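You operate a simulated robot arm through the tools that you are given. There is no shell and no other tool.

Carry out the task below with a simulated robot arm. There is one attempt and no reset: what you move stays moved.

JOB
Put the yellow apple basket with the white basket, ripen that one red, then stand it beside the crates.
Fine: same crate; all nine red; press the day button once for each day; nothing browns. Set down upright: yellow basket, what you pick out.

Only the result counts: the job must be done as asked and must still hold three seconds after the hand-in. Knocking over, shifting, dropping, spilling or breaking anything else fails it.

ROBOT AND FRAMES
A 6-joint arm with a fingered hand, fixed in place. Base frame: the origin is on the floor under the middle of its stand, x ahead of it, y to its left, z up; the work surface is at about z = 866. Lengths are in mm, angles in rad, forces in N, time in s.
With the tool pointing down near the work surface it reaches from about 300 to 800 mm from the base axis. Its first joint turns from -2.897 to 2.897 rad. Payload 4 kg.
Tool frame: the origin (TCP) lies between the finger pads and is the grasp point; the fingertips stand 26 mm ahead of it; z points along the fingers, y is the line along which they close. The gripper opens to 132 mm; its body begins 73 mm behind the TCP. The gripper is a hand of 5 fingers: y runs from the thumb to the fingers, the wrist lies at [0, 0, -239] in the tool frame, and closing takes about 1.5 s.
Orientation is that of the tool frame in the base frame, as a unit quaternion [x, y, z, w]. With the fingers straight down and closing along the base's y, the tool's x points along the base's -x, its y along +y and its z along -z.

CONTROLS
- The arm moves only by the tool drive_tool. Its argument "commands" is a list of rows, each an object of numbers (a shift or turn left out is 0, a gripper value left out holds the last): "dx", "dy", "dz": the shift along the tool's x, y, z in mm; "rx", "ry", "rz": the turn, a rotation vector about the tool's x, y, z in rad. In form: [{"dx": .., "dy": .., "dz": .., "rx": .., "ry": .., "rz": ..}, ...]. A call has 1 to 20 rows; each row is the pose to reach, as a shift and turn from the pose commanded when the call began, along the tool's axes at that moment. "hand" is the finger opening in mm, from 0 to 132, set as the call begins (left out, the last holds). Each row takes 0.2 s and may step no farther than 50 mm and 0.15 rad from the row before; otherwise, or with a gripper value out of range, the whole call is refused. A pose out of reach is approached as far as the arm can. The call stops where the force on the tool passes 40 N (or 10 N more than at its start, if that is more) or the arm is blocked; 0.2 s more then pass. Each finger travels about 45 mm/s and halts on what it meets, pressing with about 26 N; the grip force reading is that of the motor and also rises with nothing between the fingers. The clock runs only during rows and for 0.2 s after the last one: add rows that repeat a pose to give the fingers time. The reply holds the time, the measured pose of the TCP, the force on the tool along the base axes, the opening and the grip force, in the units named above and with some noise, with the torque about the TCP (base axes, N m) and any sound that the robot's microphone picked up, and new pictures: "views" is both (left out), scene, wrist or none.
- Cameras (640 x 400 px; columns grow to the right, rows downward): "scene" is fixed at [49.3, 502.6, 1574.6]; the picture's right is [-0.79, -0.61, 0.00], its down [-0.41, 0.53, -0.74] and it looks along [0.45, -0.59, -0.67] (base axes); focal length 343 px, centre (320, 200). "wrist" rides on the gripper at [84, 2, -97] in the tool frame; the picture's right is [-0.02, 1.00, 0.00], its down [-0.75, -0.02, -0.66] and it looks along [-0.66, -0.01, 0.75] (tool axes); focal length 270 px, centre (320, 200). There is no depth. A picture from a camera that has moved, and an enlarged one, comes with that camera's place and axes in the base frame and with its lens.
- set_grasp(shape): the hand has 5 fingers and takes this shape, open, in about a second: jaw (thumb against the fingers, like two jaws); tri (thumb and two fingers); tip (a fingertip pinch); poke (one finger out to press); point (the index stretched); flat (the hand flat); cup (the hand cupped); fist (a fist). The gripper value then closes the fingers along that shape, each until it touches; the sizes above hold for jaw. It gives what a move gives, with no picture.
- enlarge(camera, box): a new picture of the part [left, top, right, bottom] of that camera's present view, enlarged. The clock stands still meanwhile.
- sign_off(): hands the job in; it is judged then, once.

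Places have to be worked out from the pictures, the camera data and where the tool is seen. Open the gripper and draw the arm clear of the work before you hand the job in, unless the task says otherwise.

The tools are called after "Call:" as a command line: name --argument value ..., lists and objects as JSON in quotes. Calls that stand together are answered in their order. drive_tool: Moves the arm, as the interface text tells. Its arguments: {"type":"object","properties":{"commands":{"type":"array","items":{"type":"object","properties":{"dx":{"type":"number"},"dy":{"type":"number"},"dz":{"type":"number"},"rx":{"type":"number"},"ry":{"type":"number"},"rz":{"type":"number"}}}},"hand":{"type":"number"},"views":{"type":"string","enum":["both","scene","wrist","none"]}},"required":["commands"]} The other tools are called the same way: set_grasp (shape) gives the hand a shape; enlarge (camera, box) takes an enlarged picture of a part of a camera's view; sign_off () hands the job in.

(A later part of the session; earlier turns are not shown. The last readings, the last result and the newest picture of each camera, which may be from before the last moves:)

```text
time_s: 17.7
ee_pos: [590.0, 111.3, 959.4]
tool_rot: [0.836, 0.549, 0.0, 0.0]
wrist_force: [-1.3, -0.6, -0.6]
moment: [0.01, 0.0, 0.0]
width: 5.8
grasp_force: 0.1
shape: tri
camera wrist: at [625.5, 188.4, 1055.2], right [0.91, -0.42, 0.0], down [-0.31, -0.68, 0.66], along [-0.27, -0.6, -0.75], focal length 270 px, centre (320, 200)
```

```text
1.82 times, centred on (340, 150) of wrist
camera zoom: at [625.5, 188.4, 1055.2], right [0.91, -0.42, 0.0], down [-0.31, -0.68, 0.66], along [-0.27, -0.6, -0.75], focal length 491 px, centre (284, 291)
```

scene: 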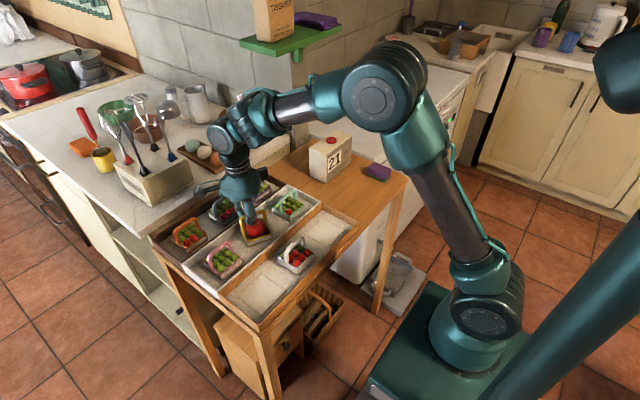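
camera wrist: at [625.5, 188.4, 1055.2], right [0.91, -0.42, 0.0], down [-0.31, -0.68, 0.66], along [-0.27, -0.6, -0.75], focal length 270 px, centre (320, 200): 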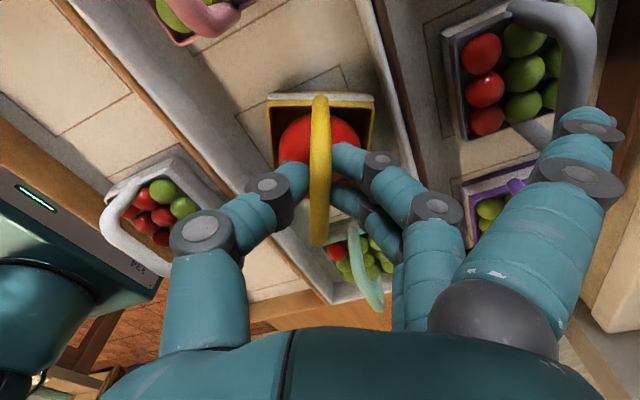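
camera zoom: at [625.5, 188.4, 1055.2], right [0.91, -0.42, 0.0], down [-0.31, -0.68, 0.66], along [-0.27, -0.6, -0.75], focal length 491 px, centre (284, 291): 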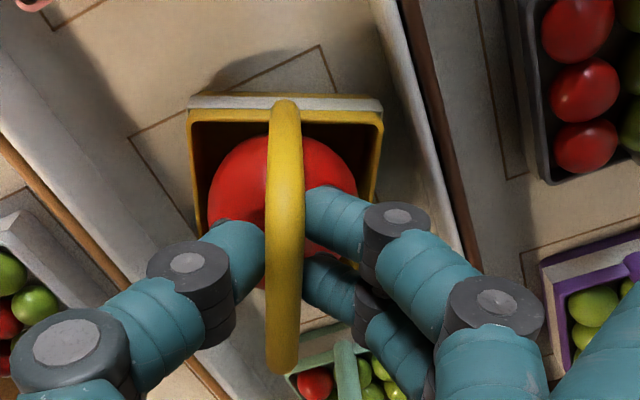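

The basket stays square and the fingers are at the bar. Closing the rest of the way to build grip force.

Call:
drive_tool --commands '[{"dz": 0}, {"dz": 0}, {"dz": 0}, {"dz": 0}]' --hand 0

Call:
enlarge --camera "wrist" --box '[200, 40, 480, 260]'

Call:
enlarge --camera "scene" --box '[200, 170, 320, 280]'

```text
time_s: 18.7
ee_pos: [589.6, 111.7, 958.6]
tool_rot: [0.836, 0.549, 0.0, 0.001]
wrist_force: [-0.2, 0.2, -2.0]
moment: [0.01, -0.04, 0.0]
width: 0.0
grasp_force: 26.0
shape: tri
camera wrist: at [625.5, 188.4, 1055.2], right [0.91, -0.42, 0.0], down [-0.31, -0.68, 0.66], along [-0.27, -0.6, -0.75], focal length 270 px, centre (320, 200)
```

scene: 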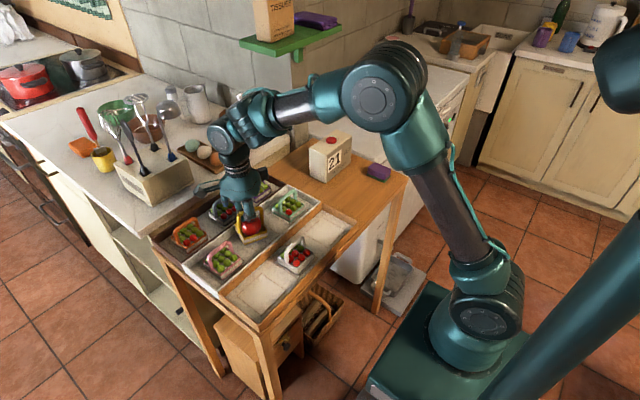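
wrist: 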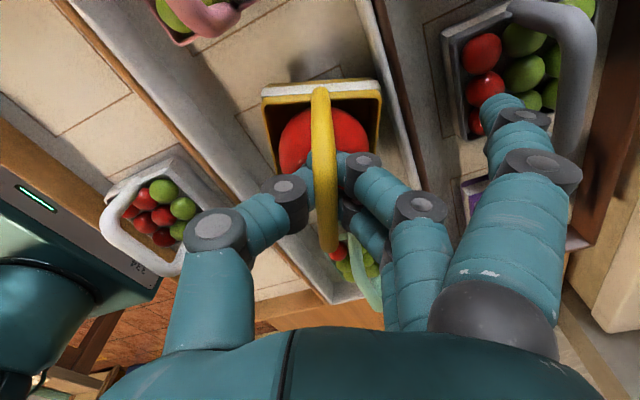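

```text
1.82 times, centred on (340, 150) of wrist
camera zoom: at [625.5, 188.4, 1055.2], right [0.91, -0.42, 0.0], down [-0.31, -0.68, 0.66], along [-0.27, -0.6, -0.75], focal length 491 px, centre (284, 291)
```

zoom: 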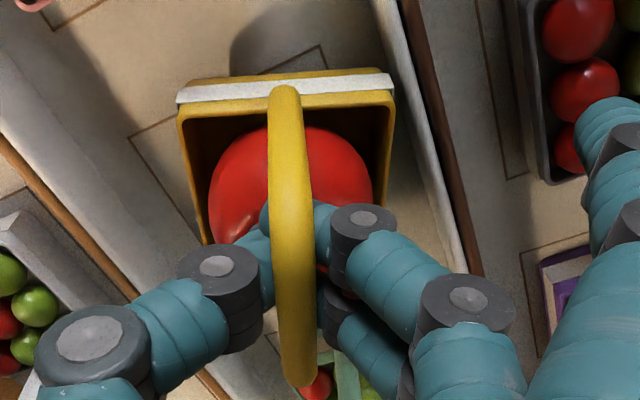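

```text
3.64 times, centred on (260, 225) of scene
camera zoom: at [49.3, 502.6, 1574.6], right [-0.79, -0.61, 0.0], down [-0.41, 0.53, -0.74], along [0.45, -0.59, -0.67], focal length 1248 px, centre (538, 109)
```

zoom: 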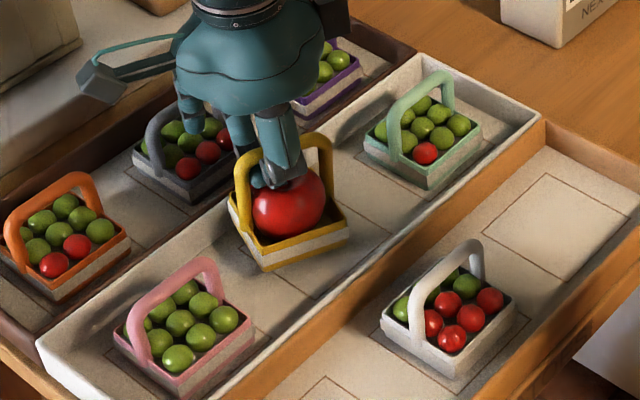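

The fingertips met under the bar and raised the basket slightly, hanging level on the fingers (about 2 N). I'll lift 30 mm slowly and check it hangs upright.

Call:
drive_tool --commands '[{"dz": -5}, {"dz": -10}, {"dz": -15}, {"dz": -20}, {"dz": -25}, {"dz": -30}, {"dz": -30}]'

Call:
enlarge --camera "scene" --box '[200, 150, 320, 260]'

```text
time_s: 20.3
ee_pos: [590.6, 110.4, 988.9]
tool_rot: [0.836, 0.549, 0.0, 0.0]
wrist_force: [-0.2, -1.1, -1.4]
moment: [0.02, 0.01, 0.02]
width: 0.0
grasp_force: 25.7
shape: tri
camera wrist: at [625.8, 188.3, 1085.4], right [0.91, -0.42, 0.0], down [-0.31, -0.68, 0.66], along [-0.27, -0.6, -0.75], focal length 270 px, centre (320, 200)
```

scene: 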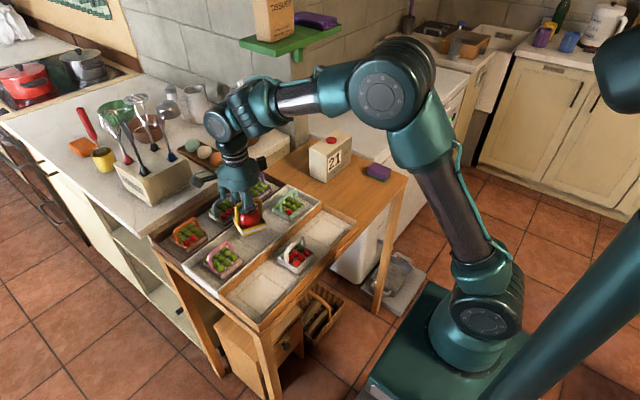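
wrist: 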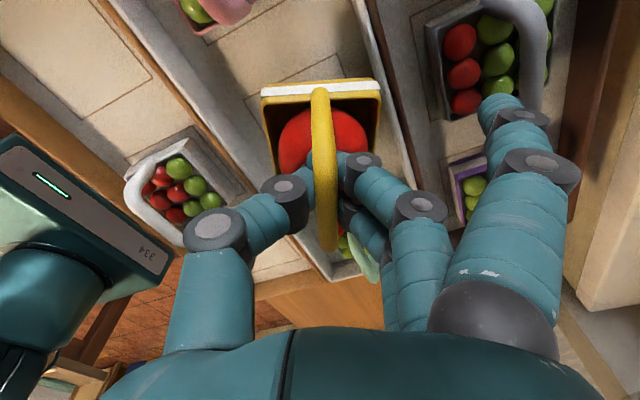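

```text
3.64 times, centred on (260, 205) of scene
camera zoom: at [49.3, 502.6, 1574.6], right [-0.79, -0.61, 0.0], down [-0.41, 0.53, -0.74], along [0.45, -0.59, -0.67], focal length 1248 px, centre (538, 182)
```

zoom: 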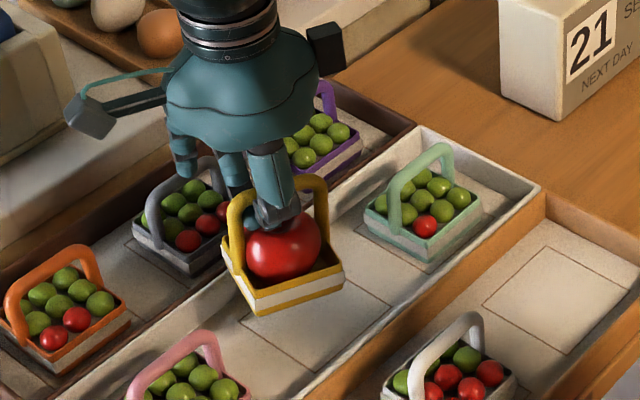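

The basket hangs level and the grip holds. I'll raise it another 85 mm to clear all the handles, then carry it toward the free slot near (440, 225) while turning it back square.

Call:
drive_tool --commands '[{"dz": -15}, {"dz": -30}, {"dz": -45}, {"dz": -60}, {"dz": -75}, {"dz": -85}, {"dz": -85, "dx": 4, "dy": -16, "rz": -0.04}, {"dz": -85, "dx": 8, "dy": -32, "rz": -0.08}, {"dz": -85, "dx": 12, "dy": -48, "rz": -0.12}, {"dz": -85, "dx": 16, "dy": -64, "rz": -0.16}, {"dz": -85, "dx": 20, "dy": -80, "rz": -0.2}, {"dz": -85, "dx": 24, "dy": -96, "rz": -0.24}, {"dz": -85, "dx": 28, "dy": -112, "rz": -0.28}, {"dz": -85, "dx": 32, "dy": -128, "rz": -0.32}, {"dz": -85, "dx": 36, "dy": -144, "rz": -0.36}, {"dz": -85, "dx": 40, "dy": -160, "rz": -0.4}, {"dz": -85, "dx": 44, "dy": -174, "rz": -0.408}, {"dz": -85, "dx": 46, "dy": -183, "rz": -0.408}, {"dz": -85, "dx": 46, "dy": -183, "rz": -0.408}, {"dz": -85, "dx": 46, "dy": -183, "rz": -0.408}]'

Call:
enlarge --camera "wrist" --box '[140, 0, 480, 260]'

Call:
enlarge --camera "scene" --box '[180, 170, 360, 310]'

```text
time_s: 24.5
ee_pos: [439.7, 225.6, 1073.3]
tool_rot: [0.707, 0.707, 0.0, 0.0]
wrist_force: [-0.4, 0.3, -1.7]
moment: [0.0, -0.01, 0.04]
width: 0.0
grasp_force: 26.3
shape: tri
camera wrist: at [442.6, 310.7, 1170.0], right [1.0, -0.02, 0.0], down [-0.02, -0.75, 0.66], along [-0.01, -0.66, -0.75], focal length 270 px, centre (320, 200)
```

scene: 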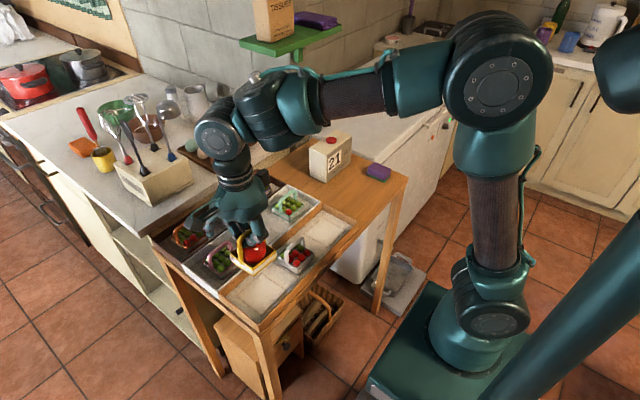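
wrist: 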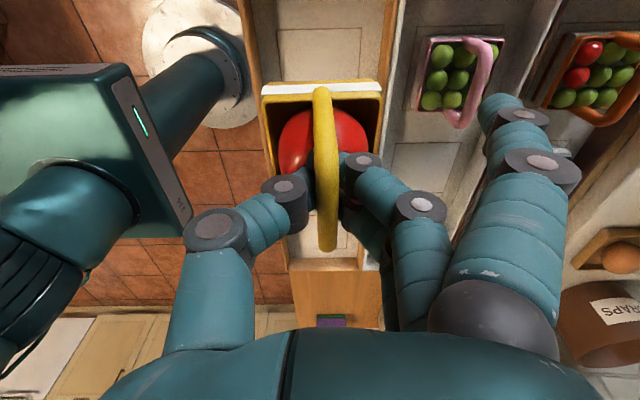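

```text
1.54 times, centred on (310, 130) of wrist
camera zoom: at [442.6, 310.7, 1170.0], right [1.0, -0.02, 0.0], down [-0.02, -0.75, 0.66], along [-0.01, -0.66, -0.75], focal length 416 px, centre (335, 308)
```

zoom: 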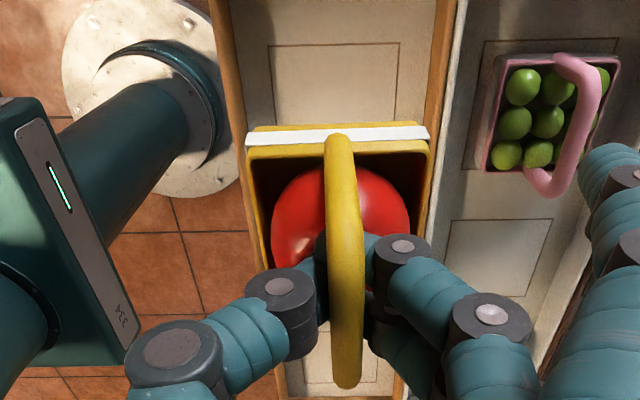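

```text
2.86 times, centred on (270, 240) of scene
camera zoom: at [49.3, 502.6, 1574.6], right [-0.79, -0.61, 0.0], down [-0.41, 0.53, -0.74], along [0.45, -0.59, -0.67], focal length 981 px, centre (463, 86)
```

zoom: 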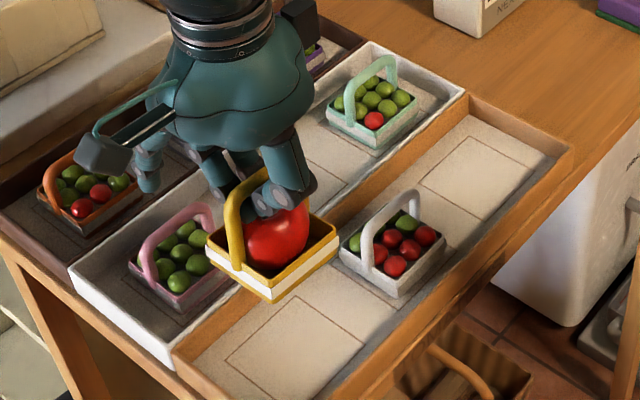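

The basket is square over the free slot: rim centre about (443, 226) against slot centre (441, 225). I'll lower to just above the crate floor, then ease down while watching the force.

Call:
drive_tool --commands '[{"dy": -1, "dz": 15}, {"dy": -1, "dz": 30}, {"dy": -1, "dz": 45}, {"dy": -1, "dz": 60}, {"dy": -1, "dz": 75}, {"dy": -1, "dz": 88}, {"dy": -1, "dz": 96}, {"dy": -1, "dz": 100}, {"dy": -1, "dz": 100}]'

Call:
enlarge --camera "wrist" --box '[140, 0, 480, 260]'

Call:
enlarge --camera "scene" --box '[180, 170, 360, 310]'

```text
time_s: 26.5
ee_pos: [440.7, 225.4, 973.4]
tool_rot: [0.707, 0.707, 0.0, 0.0]
wrist_force: [-0.1, -0.8, -0.9]
moment: [0.04, 0.0, -0.03]
width: 0.1
grasp_force: 26.3
shape: tri
camera wrist: at [441.8, 311.2, 1070.2], right [1.0, -0.02, 0.0], down [-0.02, -0.75, 0.66], along [-0.01, -0.66, -0.75], focal length 270 px, centre (320, 200)
```

scene: 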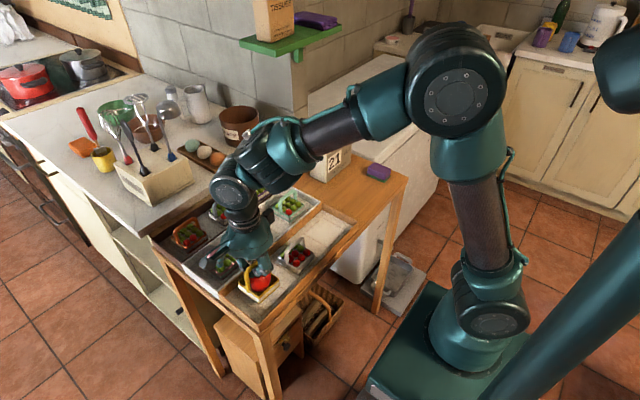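
wrist: 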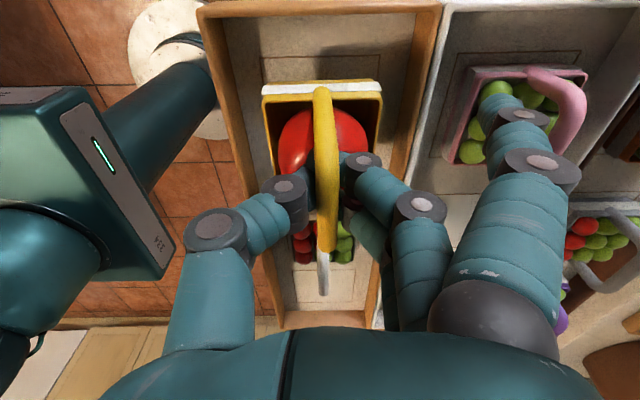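

```text
1.54 times, centred on (310, 130) of wrist
camera zoom: at [441.8, 311.2, 1070.2], right [1.0, -0.02, 0.0], down [-0.02, -0.75, 0.66], along [-0.01, -0.66, -0.75], focal length 416 px, centre (335, 308)
```

zoom: 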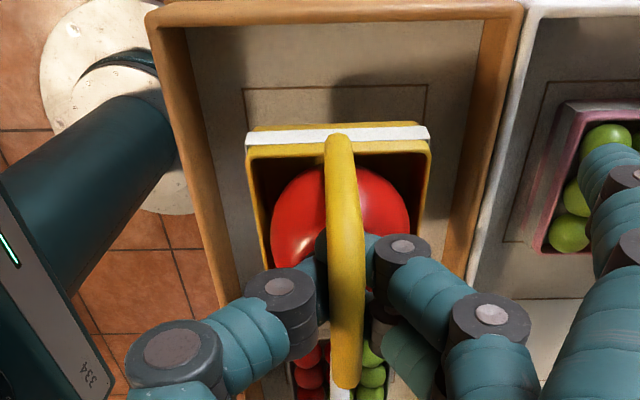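

```text
2.86 times, centred on (270, 240) of scene
camera zoom: at [49.3, 502.6, 1574.6], right [-0.79, -0.61, 0.0], down [-0.41, 0.53, -0.74], along [0.45, -0.59, -0.67], focal length 981 px, centre (463, 86)
```

zoom: 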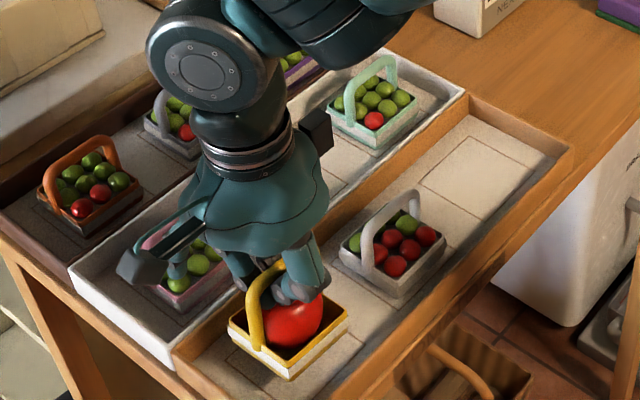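

Alignment over the slot looks right. I'll lower 10 mm more, then feel for the floor in small steps.

Call:
drive_tool --commands '[{"dz": 3}, {"dz": 6}, {"dz": 9}, {"dz": 10}, {"dz": 10}]' --views "none"

Call:
drive_tool --commands '[{"dz": 1}, {"dz": 2}, {"dz": 3}, {"dz": 3}]' --views "wrist"

Call:
enlarge --camera "scene" --box '[180, 170, 360, 310]'

```text
time_s: 27.7
ee_pos: [439.7, 224.2, 963.0]
tool_rot: [0.708, 0.707, 0.0, 0.001]
wrist_force: [-0.1, -0.3, -2.3]
moment: [-0.02, -0.05, 0.03]
width: 0.0
grasp_force: 26.3
shape: tri
```

```text
time_s: 28.7
ee_pos: [440.4, 224.6, 959.9]
tool_rot: [0.707, 0.707, 0.0, 0.0]
wrist_force: [-0.6, 0.8, -1.6]
moment: [0.02, 0.0, 0.02]
width: 0.1
grasp_force: 25.8
shape: tri
camera wrist: at [441.8, 311.0, 1057.0], right [1.0, -0.02, 0.0], down [-0.02, -0.75, 0.66], along [-0.01, -0.66, -0.75], focal length 270 px, centre (320, 200)
```

wrist: 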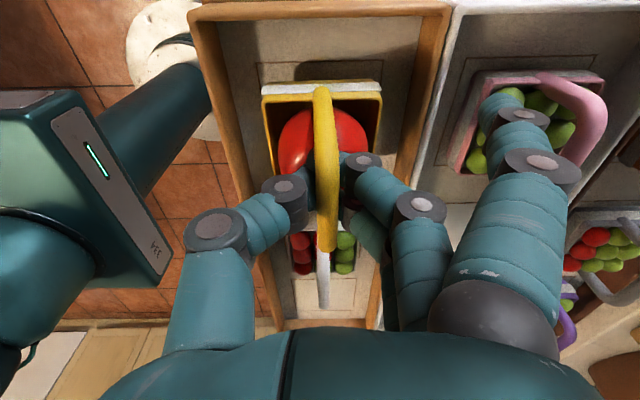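

```text
2.86 times, centred on (270, 240) of scene
camera zoom: at [49.3, 502.6, 1574.6], right [-0.79, -0.61, 0.0], down [-0.41, 0.53, -0.74], along [0.45, -0.59, -0.67], focal length 981 px, centre (463, 86)
```

zoom: 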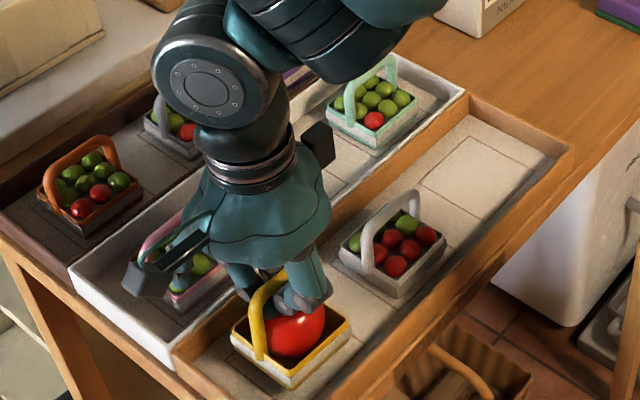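

Still hanging at about −2 N with a shadow gap under the basket, so the floor is lower. I'll keep easing down.

Call:
drive_tool --commands '[{"dz": 1}, {"dz": 2}, {"dz": 3}, {"dz": 4}, {"dz": 4}]' --views "none"

Call:
drive_tool --commands '[{"dz": 1}, {"dz": 2}, {"dz": 3}, {"dz": 3}]' --views "wrist"

Call:
enlarge --camera "scene" --box '[210, 210, 310, 290]'

```text
time_s: 29.9
ee_pos: [438.8, 225.6, 957.1]
tool_rot: [0.707, 0.707, 0.001, 0.001]
wrist_force: [0.2, 0.0, -2.8]
moment: [0.02, 0.03, 0.0]
width: 0.0
grasp_force: 26.4
shape: tri
```

```text
time_s: 30.9
ee_pos: [439.3, 225.2, 953.7]
tool_rot: [0.707, 0.707, 0.0, 0.0]
wrist_force: [0.4, -0.2, -2.5]
moment: [-0.02, -0.03, 0.01]
width: 0.0
grasp_force: 26.8
shape: tri
camera wrist: at [441.6, 310.9, 1050.1], right [1.0, -0.02, 0.0], down [-0.02, -0.75, 0.66], along [-0.01, -0.66, -0.75], focal length 270 px, centre (320, 200)
```

wrist: 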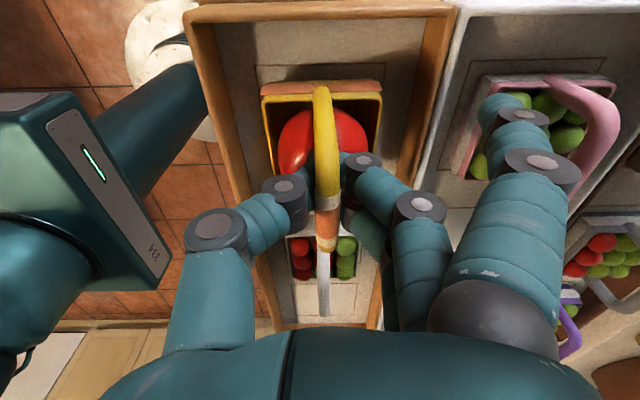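

```text
5.00 times, centred on (260, 250) of scene
camera zoom: at [49.3, 502.6, 1574.6], right [-0.79, -0.61, 0.0], down [-0.41, 0.53, -0.74], along [0.45, -0.59, -0.67], focal length 1716 px, centre (620, -50)
```

zoom: 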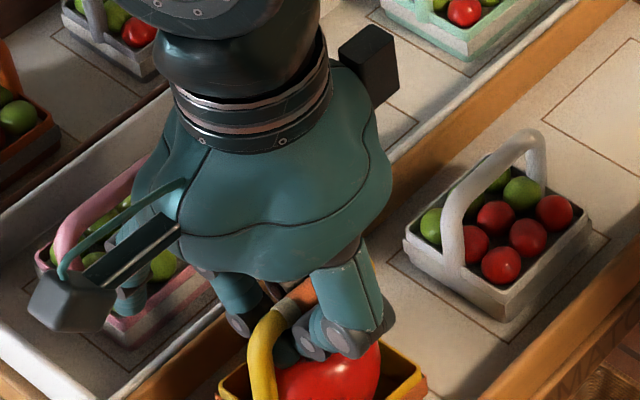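

Something on the basket looks tinted differently now, so I'll take a closer look before going lower.

Call:
enlarge --camera "wrist" --box '[240, 60, 400, 300]'

Call:
enlarge --camera "scene" --box '[230, 245, 310, 305]'

```text
1.67 times, centred on (320, 180) of wrist
camera zoom: at [441.6, 310.9, 1050.1], right [1.0, -0.02, 0.0], down [-0.02, -0.75, 0.66], along [-0.01, -0.66, -0.75], focal length 450 px, centre (320, 233)
```

zoom: 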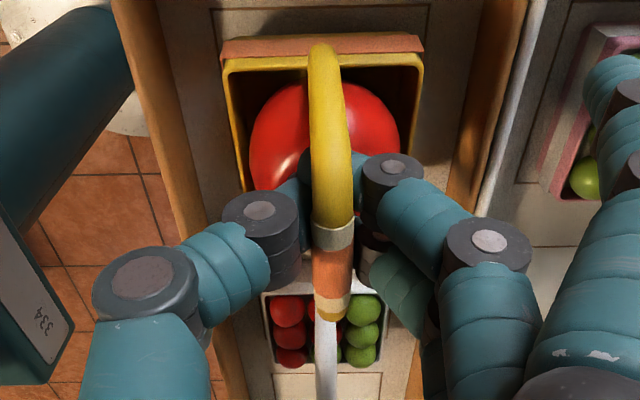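

```text
6.67 times, centred on (270, 275) of scene
camera zoom: at [49.3, 502.6, 1574.6], right [-0.79, -0.61, 0.0], down [-0.41, 0.53, -0.74], along [0.45, -0.59, -0.67], focal length 2288 px, centre (653, -300)
```

zoom: 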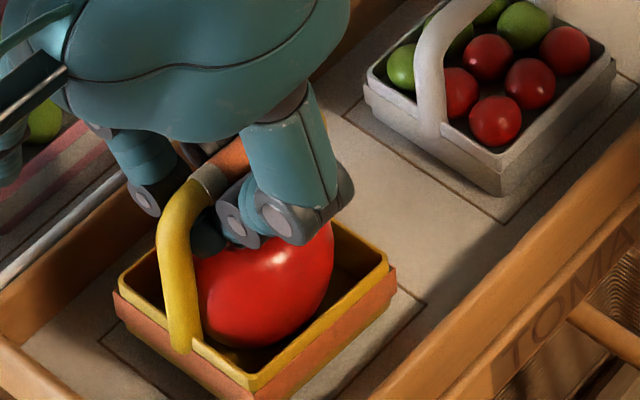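

The basket's band and part of the handle now show orange. It is still upright and hanging at −2.5 N, so this looks like a marker rather than a contact. I'll keep easing down in small steps and watch the force.

Call:
drive_tool --commands '[{"dz": 1}, {"dz": 2}, {"dz": 2}]' --views "none"

Call:
drive_tool --commands '[{"dz": 1}, {"dz": 2}, {"dz": 2}]' --views "wrist"

Call:
enlarge --camera "scene" --box '[230, 245, 310, 305]'

```text
time_s: 31.7
ee_pos: [439.7, 224.8, 950.9]
tool_rot: [0.707, 0.707, 0.0, 0.0]
wrist_force: [-0.3, 0.1, -2.2]
moment: [-0.01, 0.02, 0.0]
width: 0.3
grasp_force: 26.4
shape: tri
```

```text
time_s: 32.5
ee_pos: [440.3, 225.0, 948.5]
tool_rot: [0.707, 0.707, 0.001, 0.0]
wrist_force: [-0.3, 0.9, -1.2]
moment: [0.04, -0.04, 0.0]
width: 0.0
grasp_force: 26.0
shape: tri
camera wrist: at [441.9, 310.8, 1046.1], right [1.0, -0.02, 0.0], down [-0.02, -0.75, 0.66], along [-0.01, -0.66, -0.75], focal length 270 px, centre (320, 200)
```

wrist: 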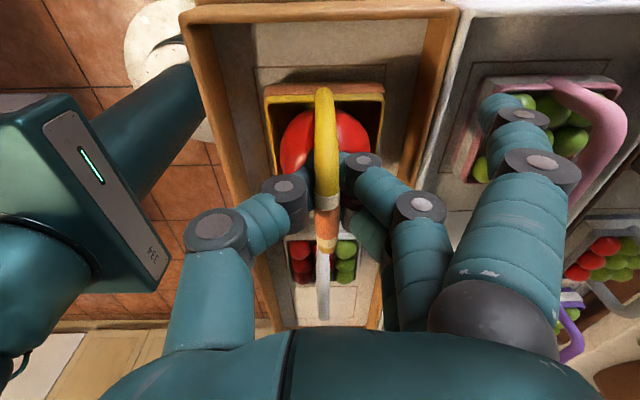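

```text
6.67 times, centred on (270, 275) of scene
camera zoom: at [49.3, 502.6, 1574.6], right [-0.79, -0.61, 0.0], down [-0.41, 0.53, -0.74], along [0.45, -0.59, -0.67], focal length 2288 px, centre (653, -300)
```

zoom: 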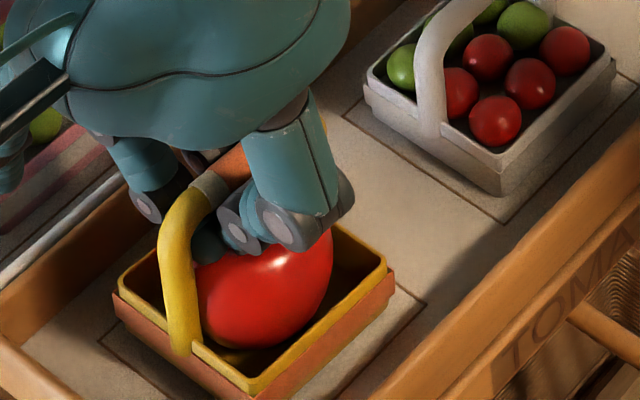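

The basket has stopped following the tool down and the load dropped, so it is on the crate floor. I'll open the fingers gently in place.

Call:
drive_tool --commands '[{"dz": 0}, {"dz": 0}, {"dz": 0}]' --hand 12 --views "none"

Call:
drive_tool --commands '[{"dz": 0}, {"dz": 0}, {"dz": 0}, {"dz": 0}]' --hand 50 --views "both"

Call:
enlarge --camera "wrist" --box '[140, 0, 480, 260]'

Call:
enlarge --camera "scene" --box '[230, 245, 310, 305]'

```text
time_s: 33.3
ee_pos: [440.0, 224.8, 949.7]
tool_rot: [0.707, 0.707, 0.0, 0.0]
wrist_force: [0.1, 0.6, 0.5]
moment: [0.0, -0.03, -0.03]
width: 11.8
grasp_force: 0.1
shape: tri
```

```text
time_s: 34.3
ee_pos: [439.8, 225.6, 949.2]
tool_rot: [0.707, 0.707, 0.0, 0.0]
wrist_force: [0.4, 0.2, 0.1]
moment: [0.05, 0.0, 0.01]
width: 49.3
grasp_force: 0.0
shape: tri
camera wrist: at [441.9, 310.8, 1046.2], right [1.0, -0.02, 0.0], down [-0.02, -0.75, 0.66], along [-0.01, -0.66, -0.75], focal length 270 px, centre (320, 200)
```

scene: 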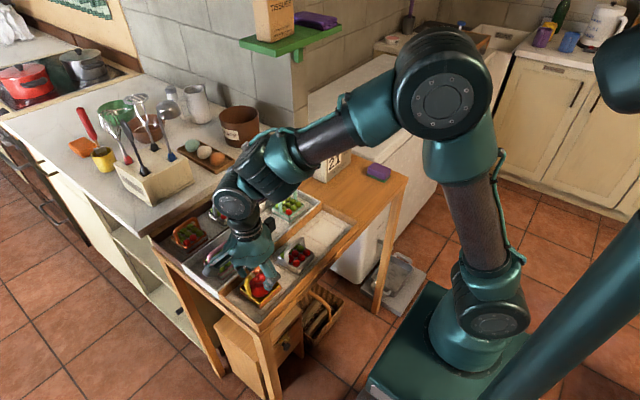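
wrist: 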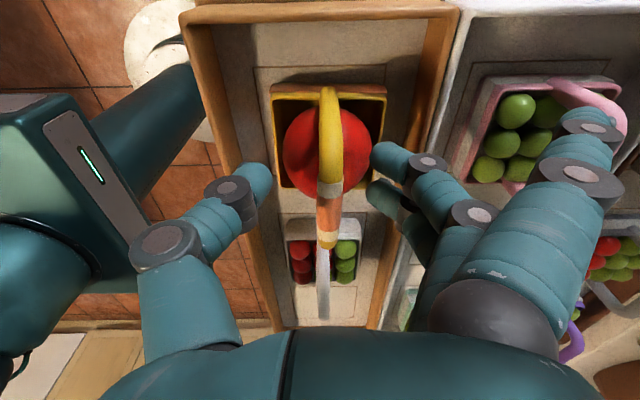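

```text
1.54 times, centred on (310, 130) of wrist
camera zoom: at [441.9, 310.8, 1046.2], right [1.0, -0.02, 0.0], down [-0.02, -0.75, 0.66], along [-0.01, -0.66, -0.75], focal length 416 px, centre (335, 308)
```

zoom: 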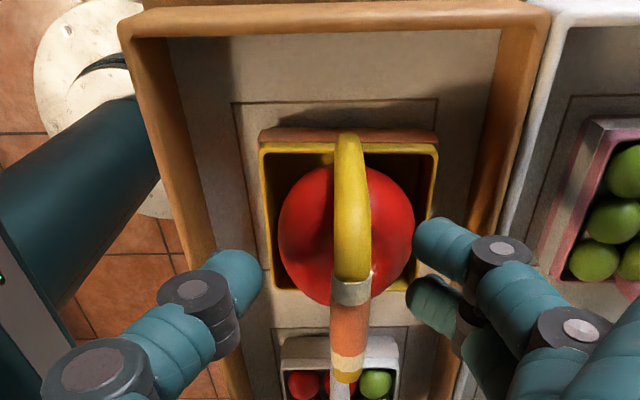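

```text
6.67 times, centred on (270, 275) of scene
camera zoom: at [49.3, 502.6, 1574.6], right [-0.79, -0.61, 0.0], down [-0.41, 0.53, -0.74], along [0.45, -0.59, -0.67], focal length 2288 px, centre (653, -300)
```

zoom: 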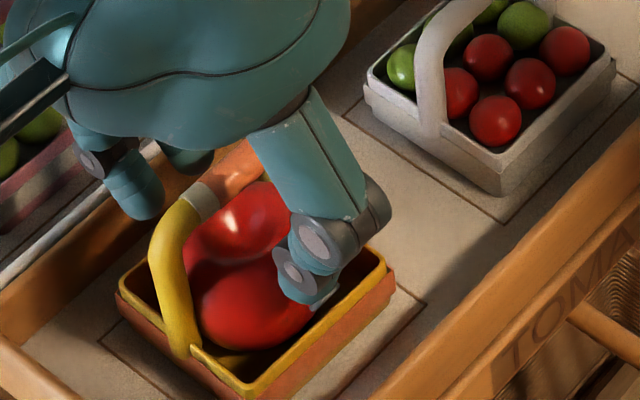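

The yellow basket stands upright in the slot next to the white one. I'll rise straight up and look at everything again.

Call:
drive_tool --commands '[{"dz": -10}, {"dz": -25}, {"dz": -45}, {"dz": -70}, {"dz": -95}, {"dz": -130}, {"dz": -165}, {"dz": -200}, {"dz": -200}]'

Call:
enlarge --camera "scene" --box '[140, 170, 360, 310]'

Call:
enlarge --camera "wrist" --box '[160, 0, 560, 300]'

```text
time_s: 36.3
ee_pos: [439.7, 225.8, 1148.4]
tool_rot: [0.707, 0.707, 0.0, 0.0]
wrist_force: [-0.5, -0.2, 0.4]
moment: [-0.02, 0.01, 0.01]
width: 49.5
grasp_force: 0.1
shape: tri
camera wrist: at [441.7, 310.9, 1246.1], right [1.0, -0.02, 0.0], down [-0.02, -0.75, 0.66], along [-0.01, -0.66, -0.75], focal length 270 px, centre (320, 200)
```

scene: 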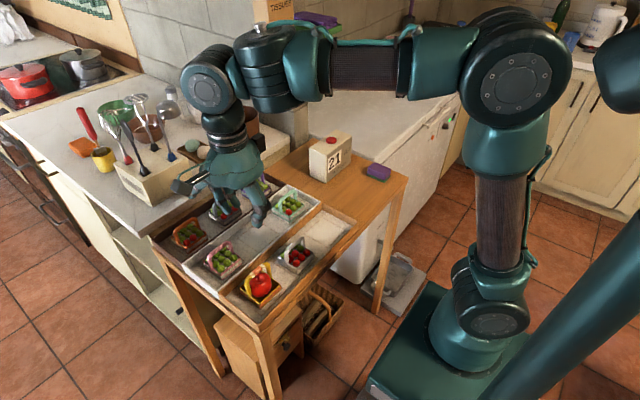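
wrist: 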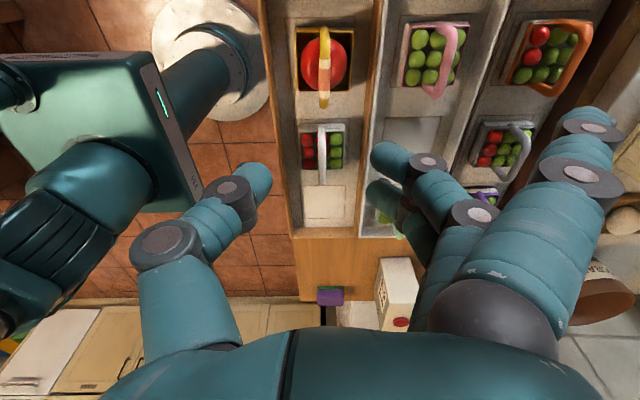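

```text
2.86 times, centred on (250, 240) of scene
camera zoom: at [49.3, 502.6, 1574.6], right [-0.79, -0.61, 0.0], down [-0.41, 0.53, -0.74], along [0.45, -0.59, -0.67], focal length 981 px, centre (520, 86)
```

zoom: 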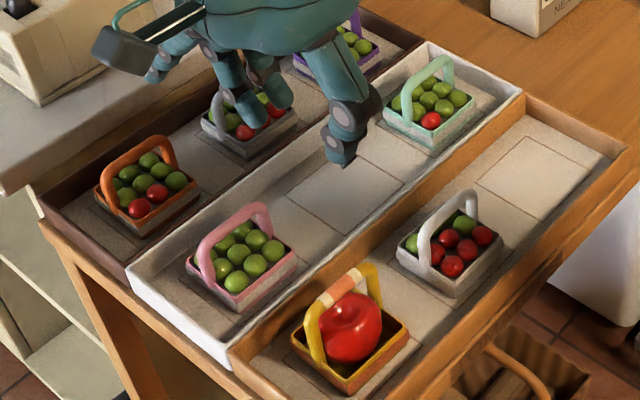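

```text
1.33 times, centred on (360, 150) of wrist
camera zoom: at [441.7, 310.9, 1246.1], right [1.0, -0.02, 0.0], down [-0.02, -0.75, 0.66], along [-0.01, -0.66, -0.75], focal length 360 px, centre (267, 267)
```

zoom: 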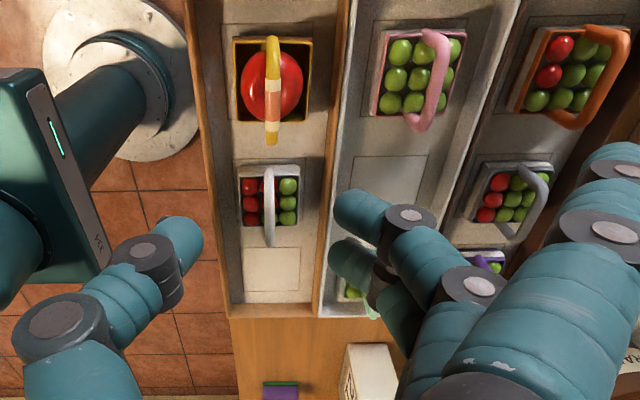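

Everything else is in place and the white basket still shows 5 red and 4 green. Now I'll move over toward the calendar at height to locate the red button precisely.

Call:
drive_tool --commands '[{"dx": -40, "dy": 16}, {"dx": -80, "dy": 32}, {"dx": -120, "dy": 48}, {"dx": -160, "dy": 64}, {"dx": -200, "dy": 80}, {"dx": -240, "dy": 96}, {"dx": -280, "dy": 112}, {"dx": -320, "dy": 128}, {"dx": -360, "dy": 144}, {"dx": -395, "dy": 157}, {"dx": -395, "dy": 157}]' --views "none"

Call:
set_grasp --shape "poke"

Call:
drive_tool --commands '[{"dz": 0}, {"dz": 0}]'

Call:
enlarge --camera "wrist" --box '[180, 0, 480, 260]'

Call:
enlarge --camera "scene" --box '[260, 60, 400, 190]'

```text
time_s: 38.7
ee_pos: [595.3, -169.6, 1149.2]
tool_rot: [0.708, 0.707, 0.0, 0.0]
wrist_force: [0.1, -0.5, 0.6]
moment: [-0.01, 0.02, 0.01]
width: 49.3
grasp_force: 0.1
shape: tri
```

```text
time_s: 39.6
ee_pos: [596.0, -170.1, 1149.4]
tool_rot: [0.706, 0.708, 0.0, 0.0]
wrist_force: [-0.2, 0.5, -0.7]
moment: [0.02, -0.01, 0.0]
width: 0.0
grasp_force: 0.2
shape: poke
```

```text
time_s: 40.2
ee_pos: [595.0, -168.7, 1149.2]
tool_rot: [0.707, 0.707, 0.0, 0.0]
wrist_force: [-0.7, 0.0, -0.3]
moment: [-0.03, 0.0, 0.01]
width: 0.0
grasp_force: 0.1
shape: poke
camera wrist: at [597.9, -83.4, 1245.5], right [1.0, -0.02, 0.0], down [-0.02, -0.75, 0.66], along [-0.01, -0.66, -0.75], focal length 270 px, centre (320, 200)
```

scene: 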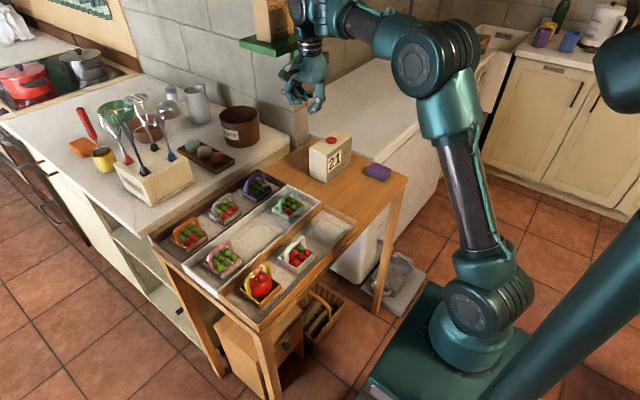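
wrist: 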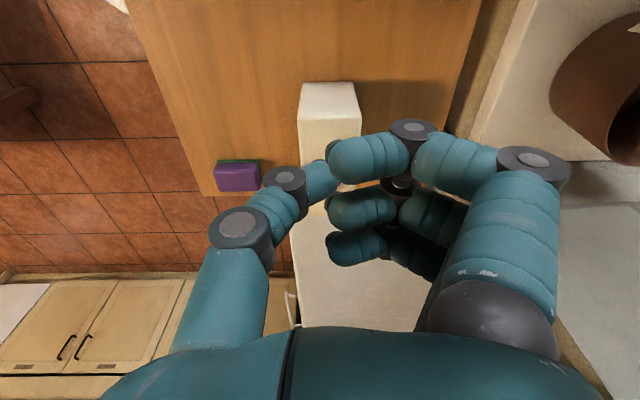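

```text
1.54 times, centred on (330, 130) of wrist
camera zoom: at [597.9, -83.4, 1245.5], right [1.0, -0.02, 0.0], down [-0.02, -0.75, 0.66], along [-0.01, -0.66, -0.75], focal length 416 px, centre (305, 308)
```

zoom: 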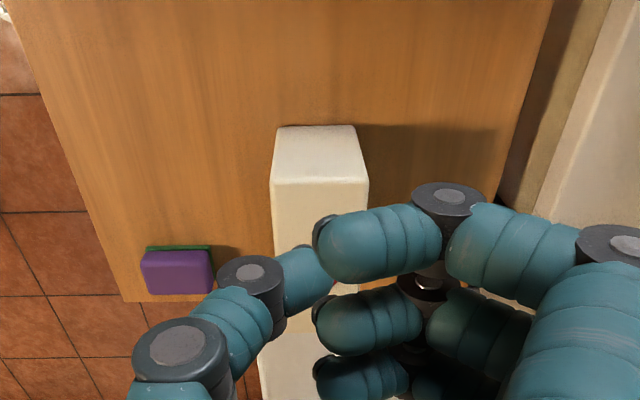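

```text
3.08 times, centred on (330, 125) of scene
camera zoom: at [49.3, 502.6, 1574.6], right [-0.79, -0.61, 0.0], down [-0.41, 0.53, -0.74], along [0.45, -0.59, -0.67], focal length 1056 px, centre (289, 431)
```

zoom: 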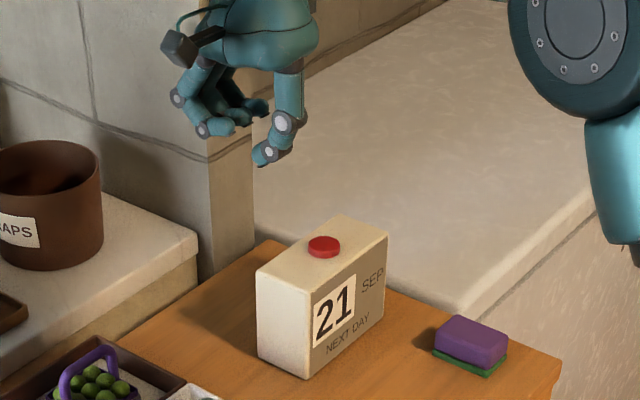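

I'll take a closer look at which finger is out in this shape.

Call:
enlarge --camera "scene" --box '[270, 40, 350, 120]'

Call:
enlarge --camera "wrist" --box '[240, 100, 440, 280]'

```text
5.00 times, centred on (310, 80) of scene
camera zoom: at [49.3, 502.6, 1574.6], right [-0.79, -0.61, 0.0], down [-0.41, 0.53, -0.74], along [0.45, -0.59, -0.67], focal length 1716 px, centre (370, 800)
```

zoom: 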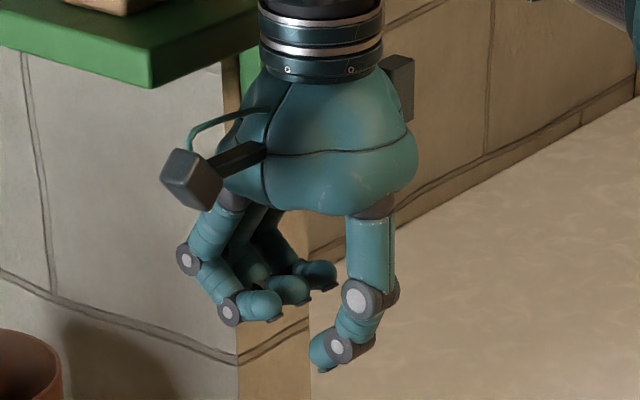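

```text
2.22 times, centred on (340, 190) of wrist
camera zoom: at [597.9, -83.4, 1245.5], right [1.0, -0.02, 0.0], down [-0.02, -0.75, 0.66], along [-0.01, -0.66, -0.75], focal length 601 px, centre (276, 222)
```

zoom: 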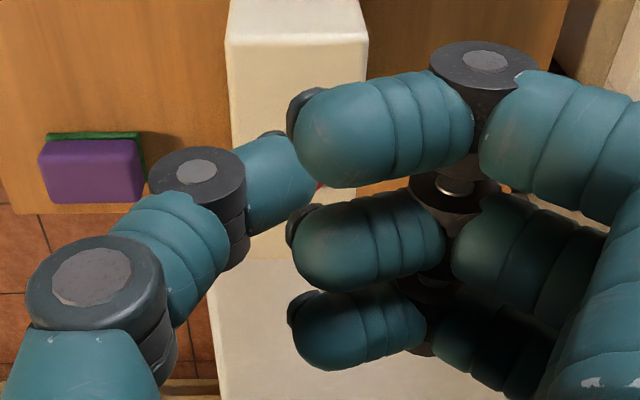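

In "poke" the thumb is lowest while the fingers are curled. I'll try "point" to see whether the index gives a cleaner presser.

Call:
set_grasp --shape "point"

Call:
drive_tool --commands '[{"dz": 0}, {"dz": 0}]'

Call:
enlarge --camera "scene" --box '[270, 40, 350, 120]'

Call:
enlarge --camera "wrist" --box '[180, 40, 480, 280]'

```text
time_s: 41.1
ee_pos: [597.5, -169.1, 1148.9]
tool_rot: [0.707, 0.707, 0.0, 0.0]
wrist_force: [0.2, 0.1, -0.9]
moment: [0.03, 0.02, 0.02]
width: 126.1
grasp_force: 0.1
shape: point
```

```text
time_s: 41.7
ee_pos: [596.0, -168.8, 1148.6]
tool_rot: [0.707, 0.707, -0.001, 0.0]
wrist_force: [-0.3, 0.7, 0.6]
moment: [0.0, 0.02, -0.03]
width: 125.9
grasp_force: 0.0
shape: point
camera wrist: at [597.9, -83.4, 1245.5], right [1.0, -0.02, 0.0], down [-0.02, -0.75, 0.66], along [-0.01, -0.66, -0.75], focal length 270 px, centre (320, 200)
```

scene: 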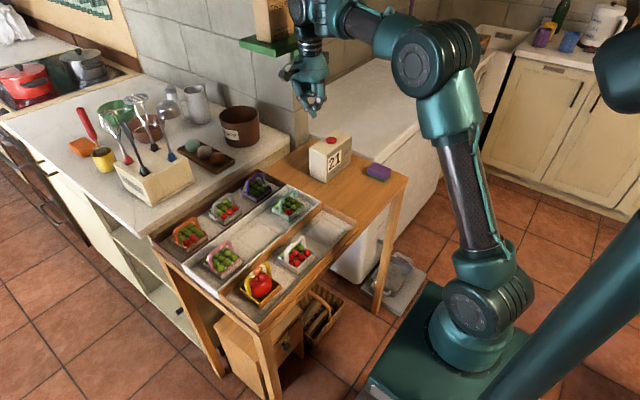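
wrist: 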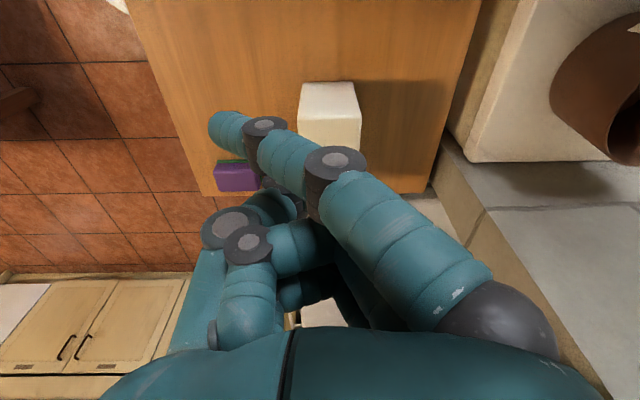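

```text
5.00 times, centred on (310, 80) of scene
camera zoom: at [49.3, 502.6, 1574.6], right [-0.79, -0.61, 0.0], down [-0.41, 0.53, -0.74], along [0.45, -0.59, -0.67], focal length 1716 px, centre (370, 800)
```

zoom: 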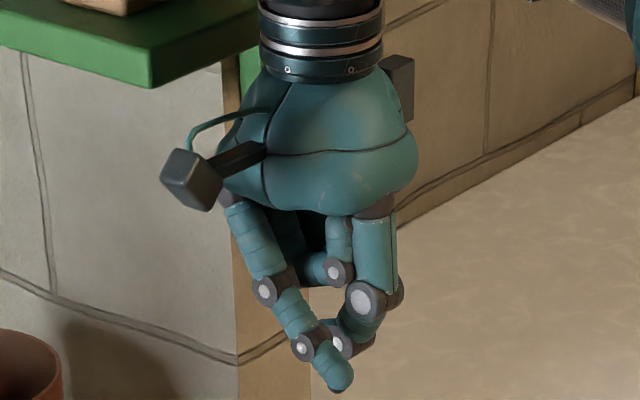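

```text
1.67 times, centred on (330, 160) of wrist
camera zoom: at [597.9, -83.4, 1245.5], right [1.0, -0.02, 0.0], down [-0.02, -0.75, 0.66], along [-0.01, -0.66, -0.75], focal length 450 px, centre (303, 267)
```

zoom: 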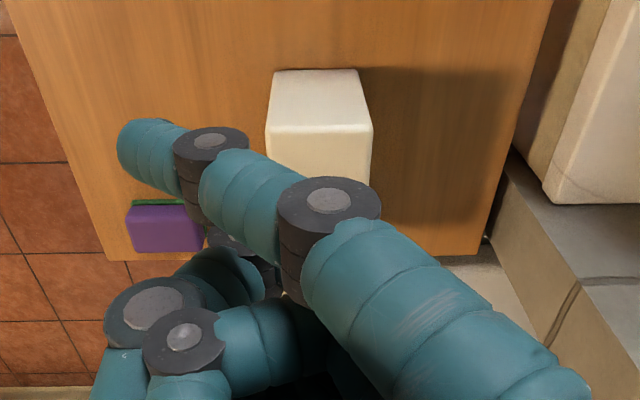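

The index slants a lot in "point". I'll try the fingertip pinch closed, which should make a compact straight-down presser.

Call:
set_grasp --shape "tip"

Call:
drive_tool --commands '[{"dz": 0}, {"dz": 0}, {"dz": 0}, {"dz": 0}, {"dz": 0}, {"dz": 0}, {"dz": 0}, {"dz": 0}]' --hand 0

Call:
enlarge --camera "scene" --box '[270, 40, 350, 120]'

Call:
enlarge --camera "wrist" --box '[180, 40, 480, 280]'

```text
time_s: 42.6
ee_pos: [595.3, -169.4, 1148.6]
tool_rot: [0.708, 0.707, 0.0, 0.0]
wrist_force: [0.1, 0.3, -0.2]
moment: [-0.01, 0.02, 0.03]
width: 131.9
grasp_force: 0.1
shape: tip
```

```text
time_s: 44.4
ee_pos: [595.3, -169.5, 1148.4]
tool_rot: [0.708, 0.707, 0.0, 0.0]
wrist_force: [-0.9, 0.1, 0.4]
moment: [-0.02, 0.0, 0.01]
width: 0.0
grasp_force: 13.9
shape: tip
camera wrist: at [597.9, -83.4, 1245.5], right [1.0, -0.02, 0.0], down [-0.02, -0.75, 0.66], along [-0.01, -0.66, -0.75], focal length 270 px, centre (320, 200)
```

scene: 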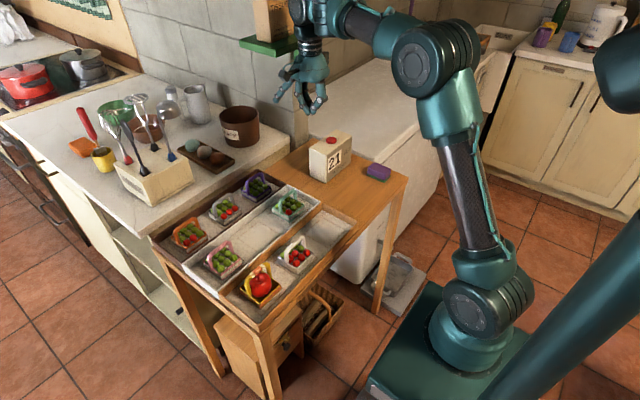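
wrist: 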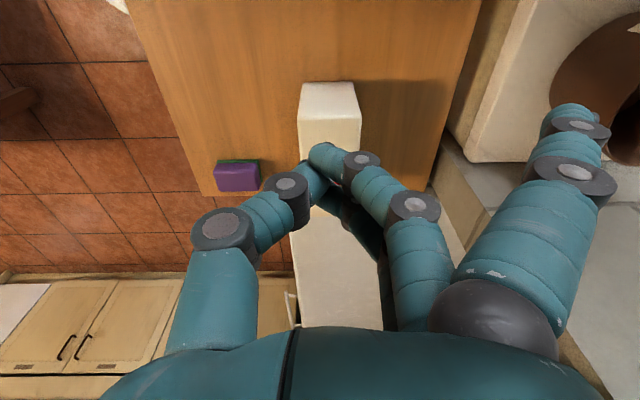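

```text
5.00 times, centred on (310, 80) of scene
camera zoom: at [49.3, 502.6, 1574.6], right [-0.79, -0.61, 0.0], down [-0.41, 0.53, -0.74], along [0.45, -0.59, -0.67], focal length 1716 px, centre (370, 800)
```

zoom: 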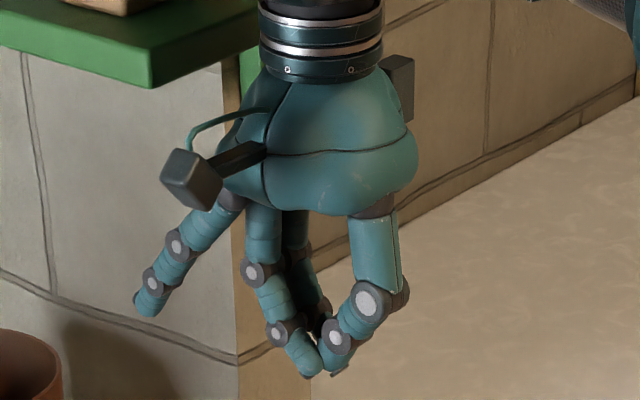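

```text
1.67 times, centred on (330, 160) of wrist
camera zoom: at [597.9, -83.4, 1245.5], right [1.0, -0.02, 0.0], down [-0.02, -0.75, 0.66], along [-0.01, -0.66, -0.75], focal length 450 px, centre (303, 267)
```

zoom: 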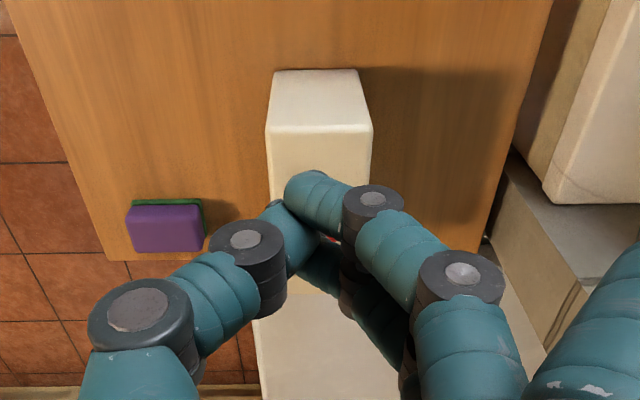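

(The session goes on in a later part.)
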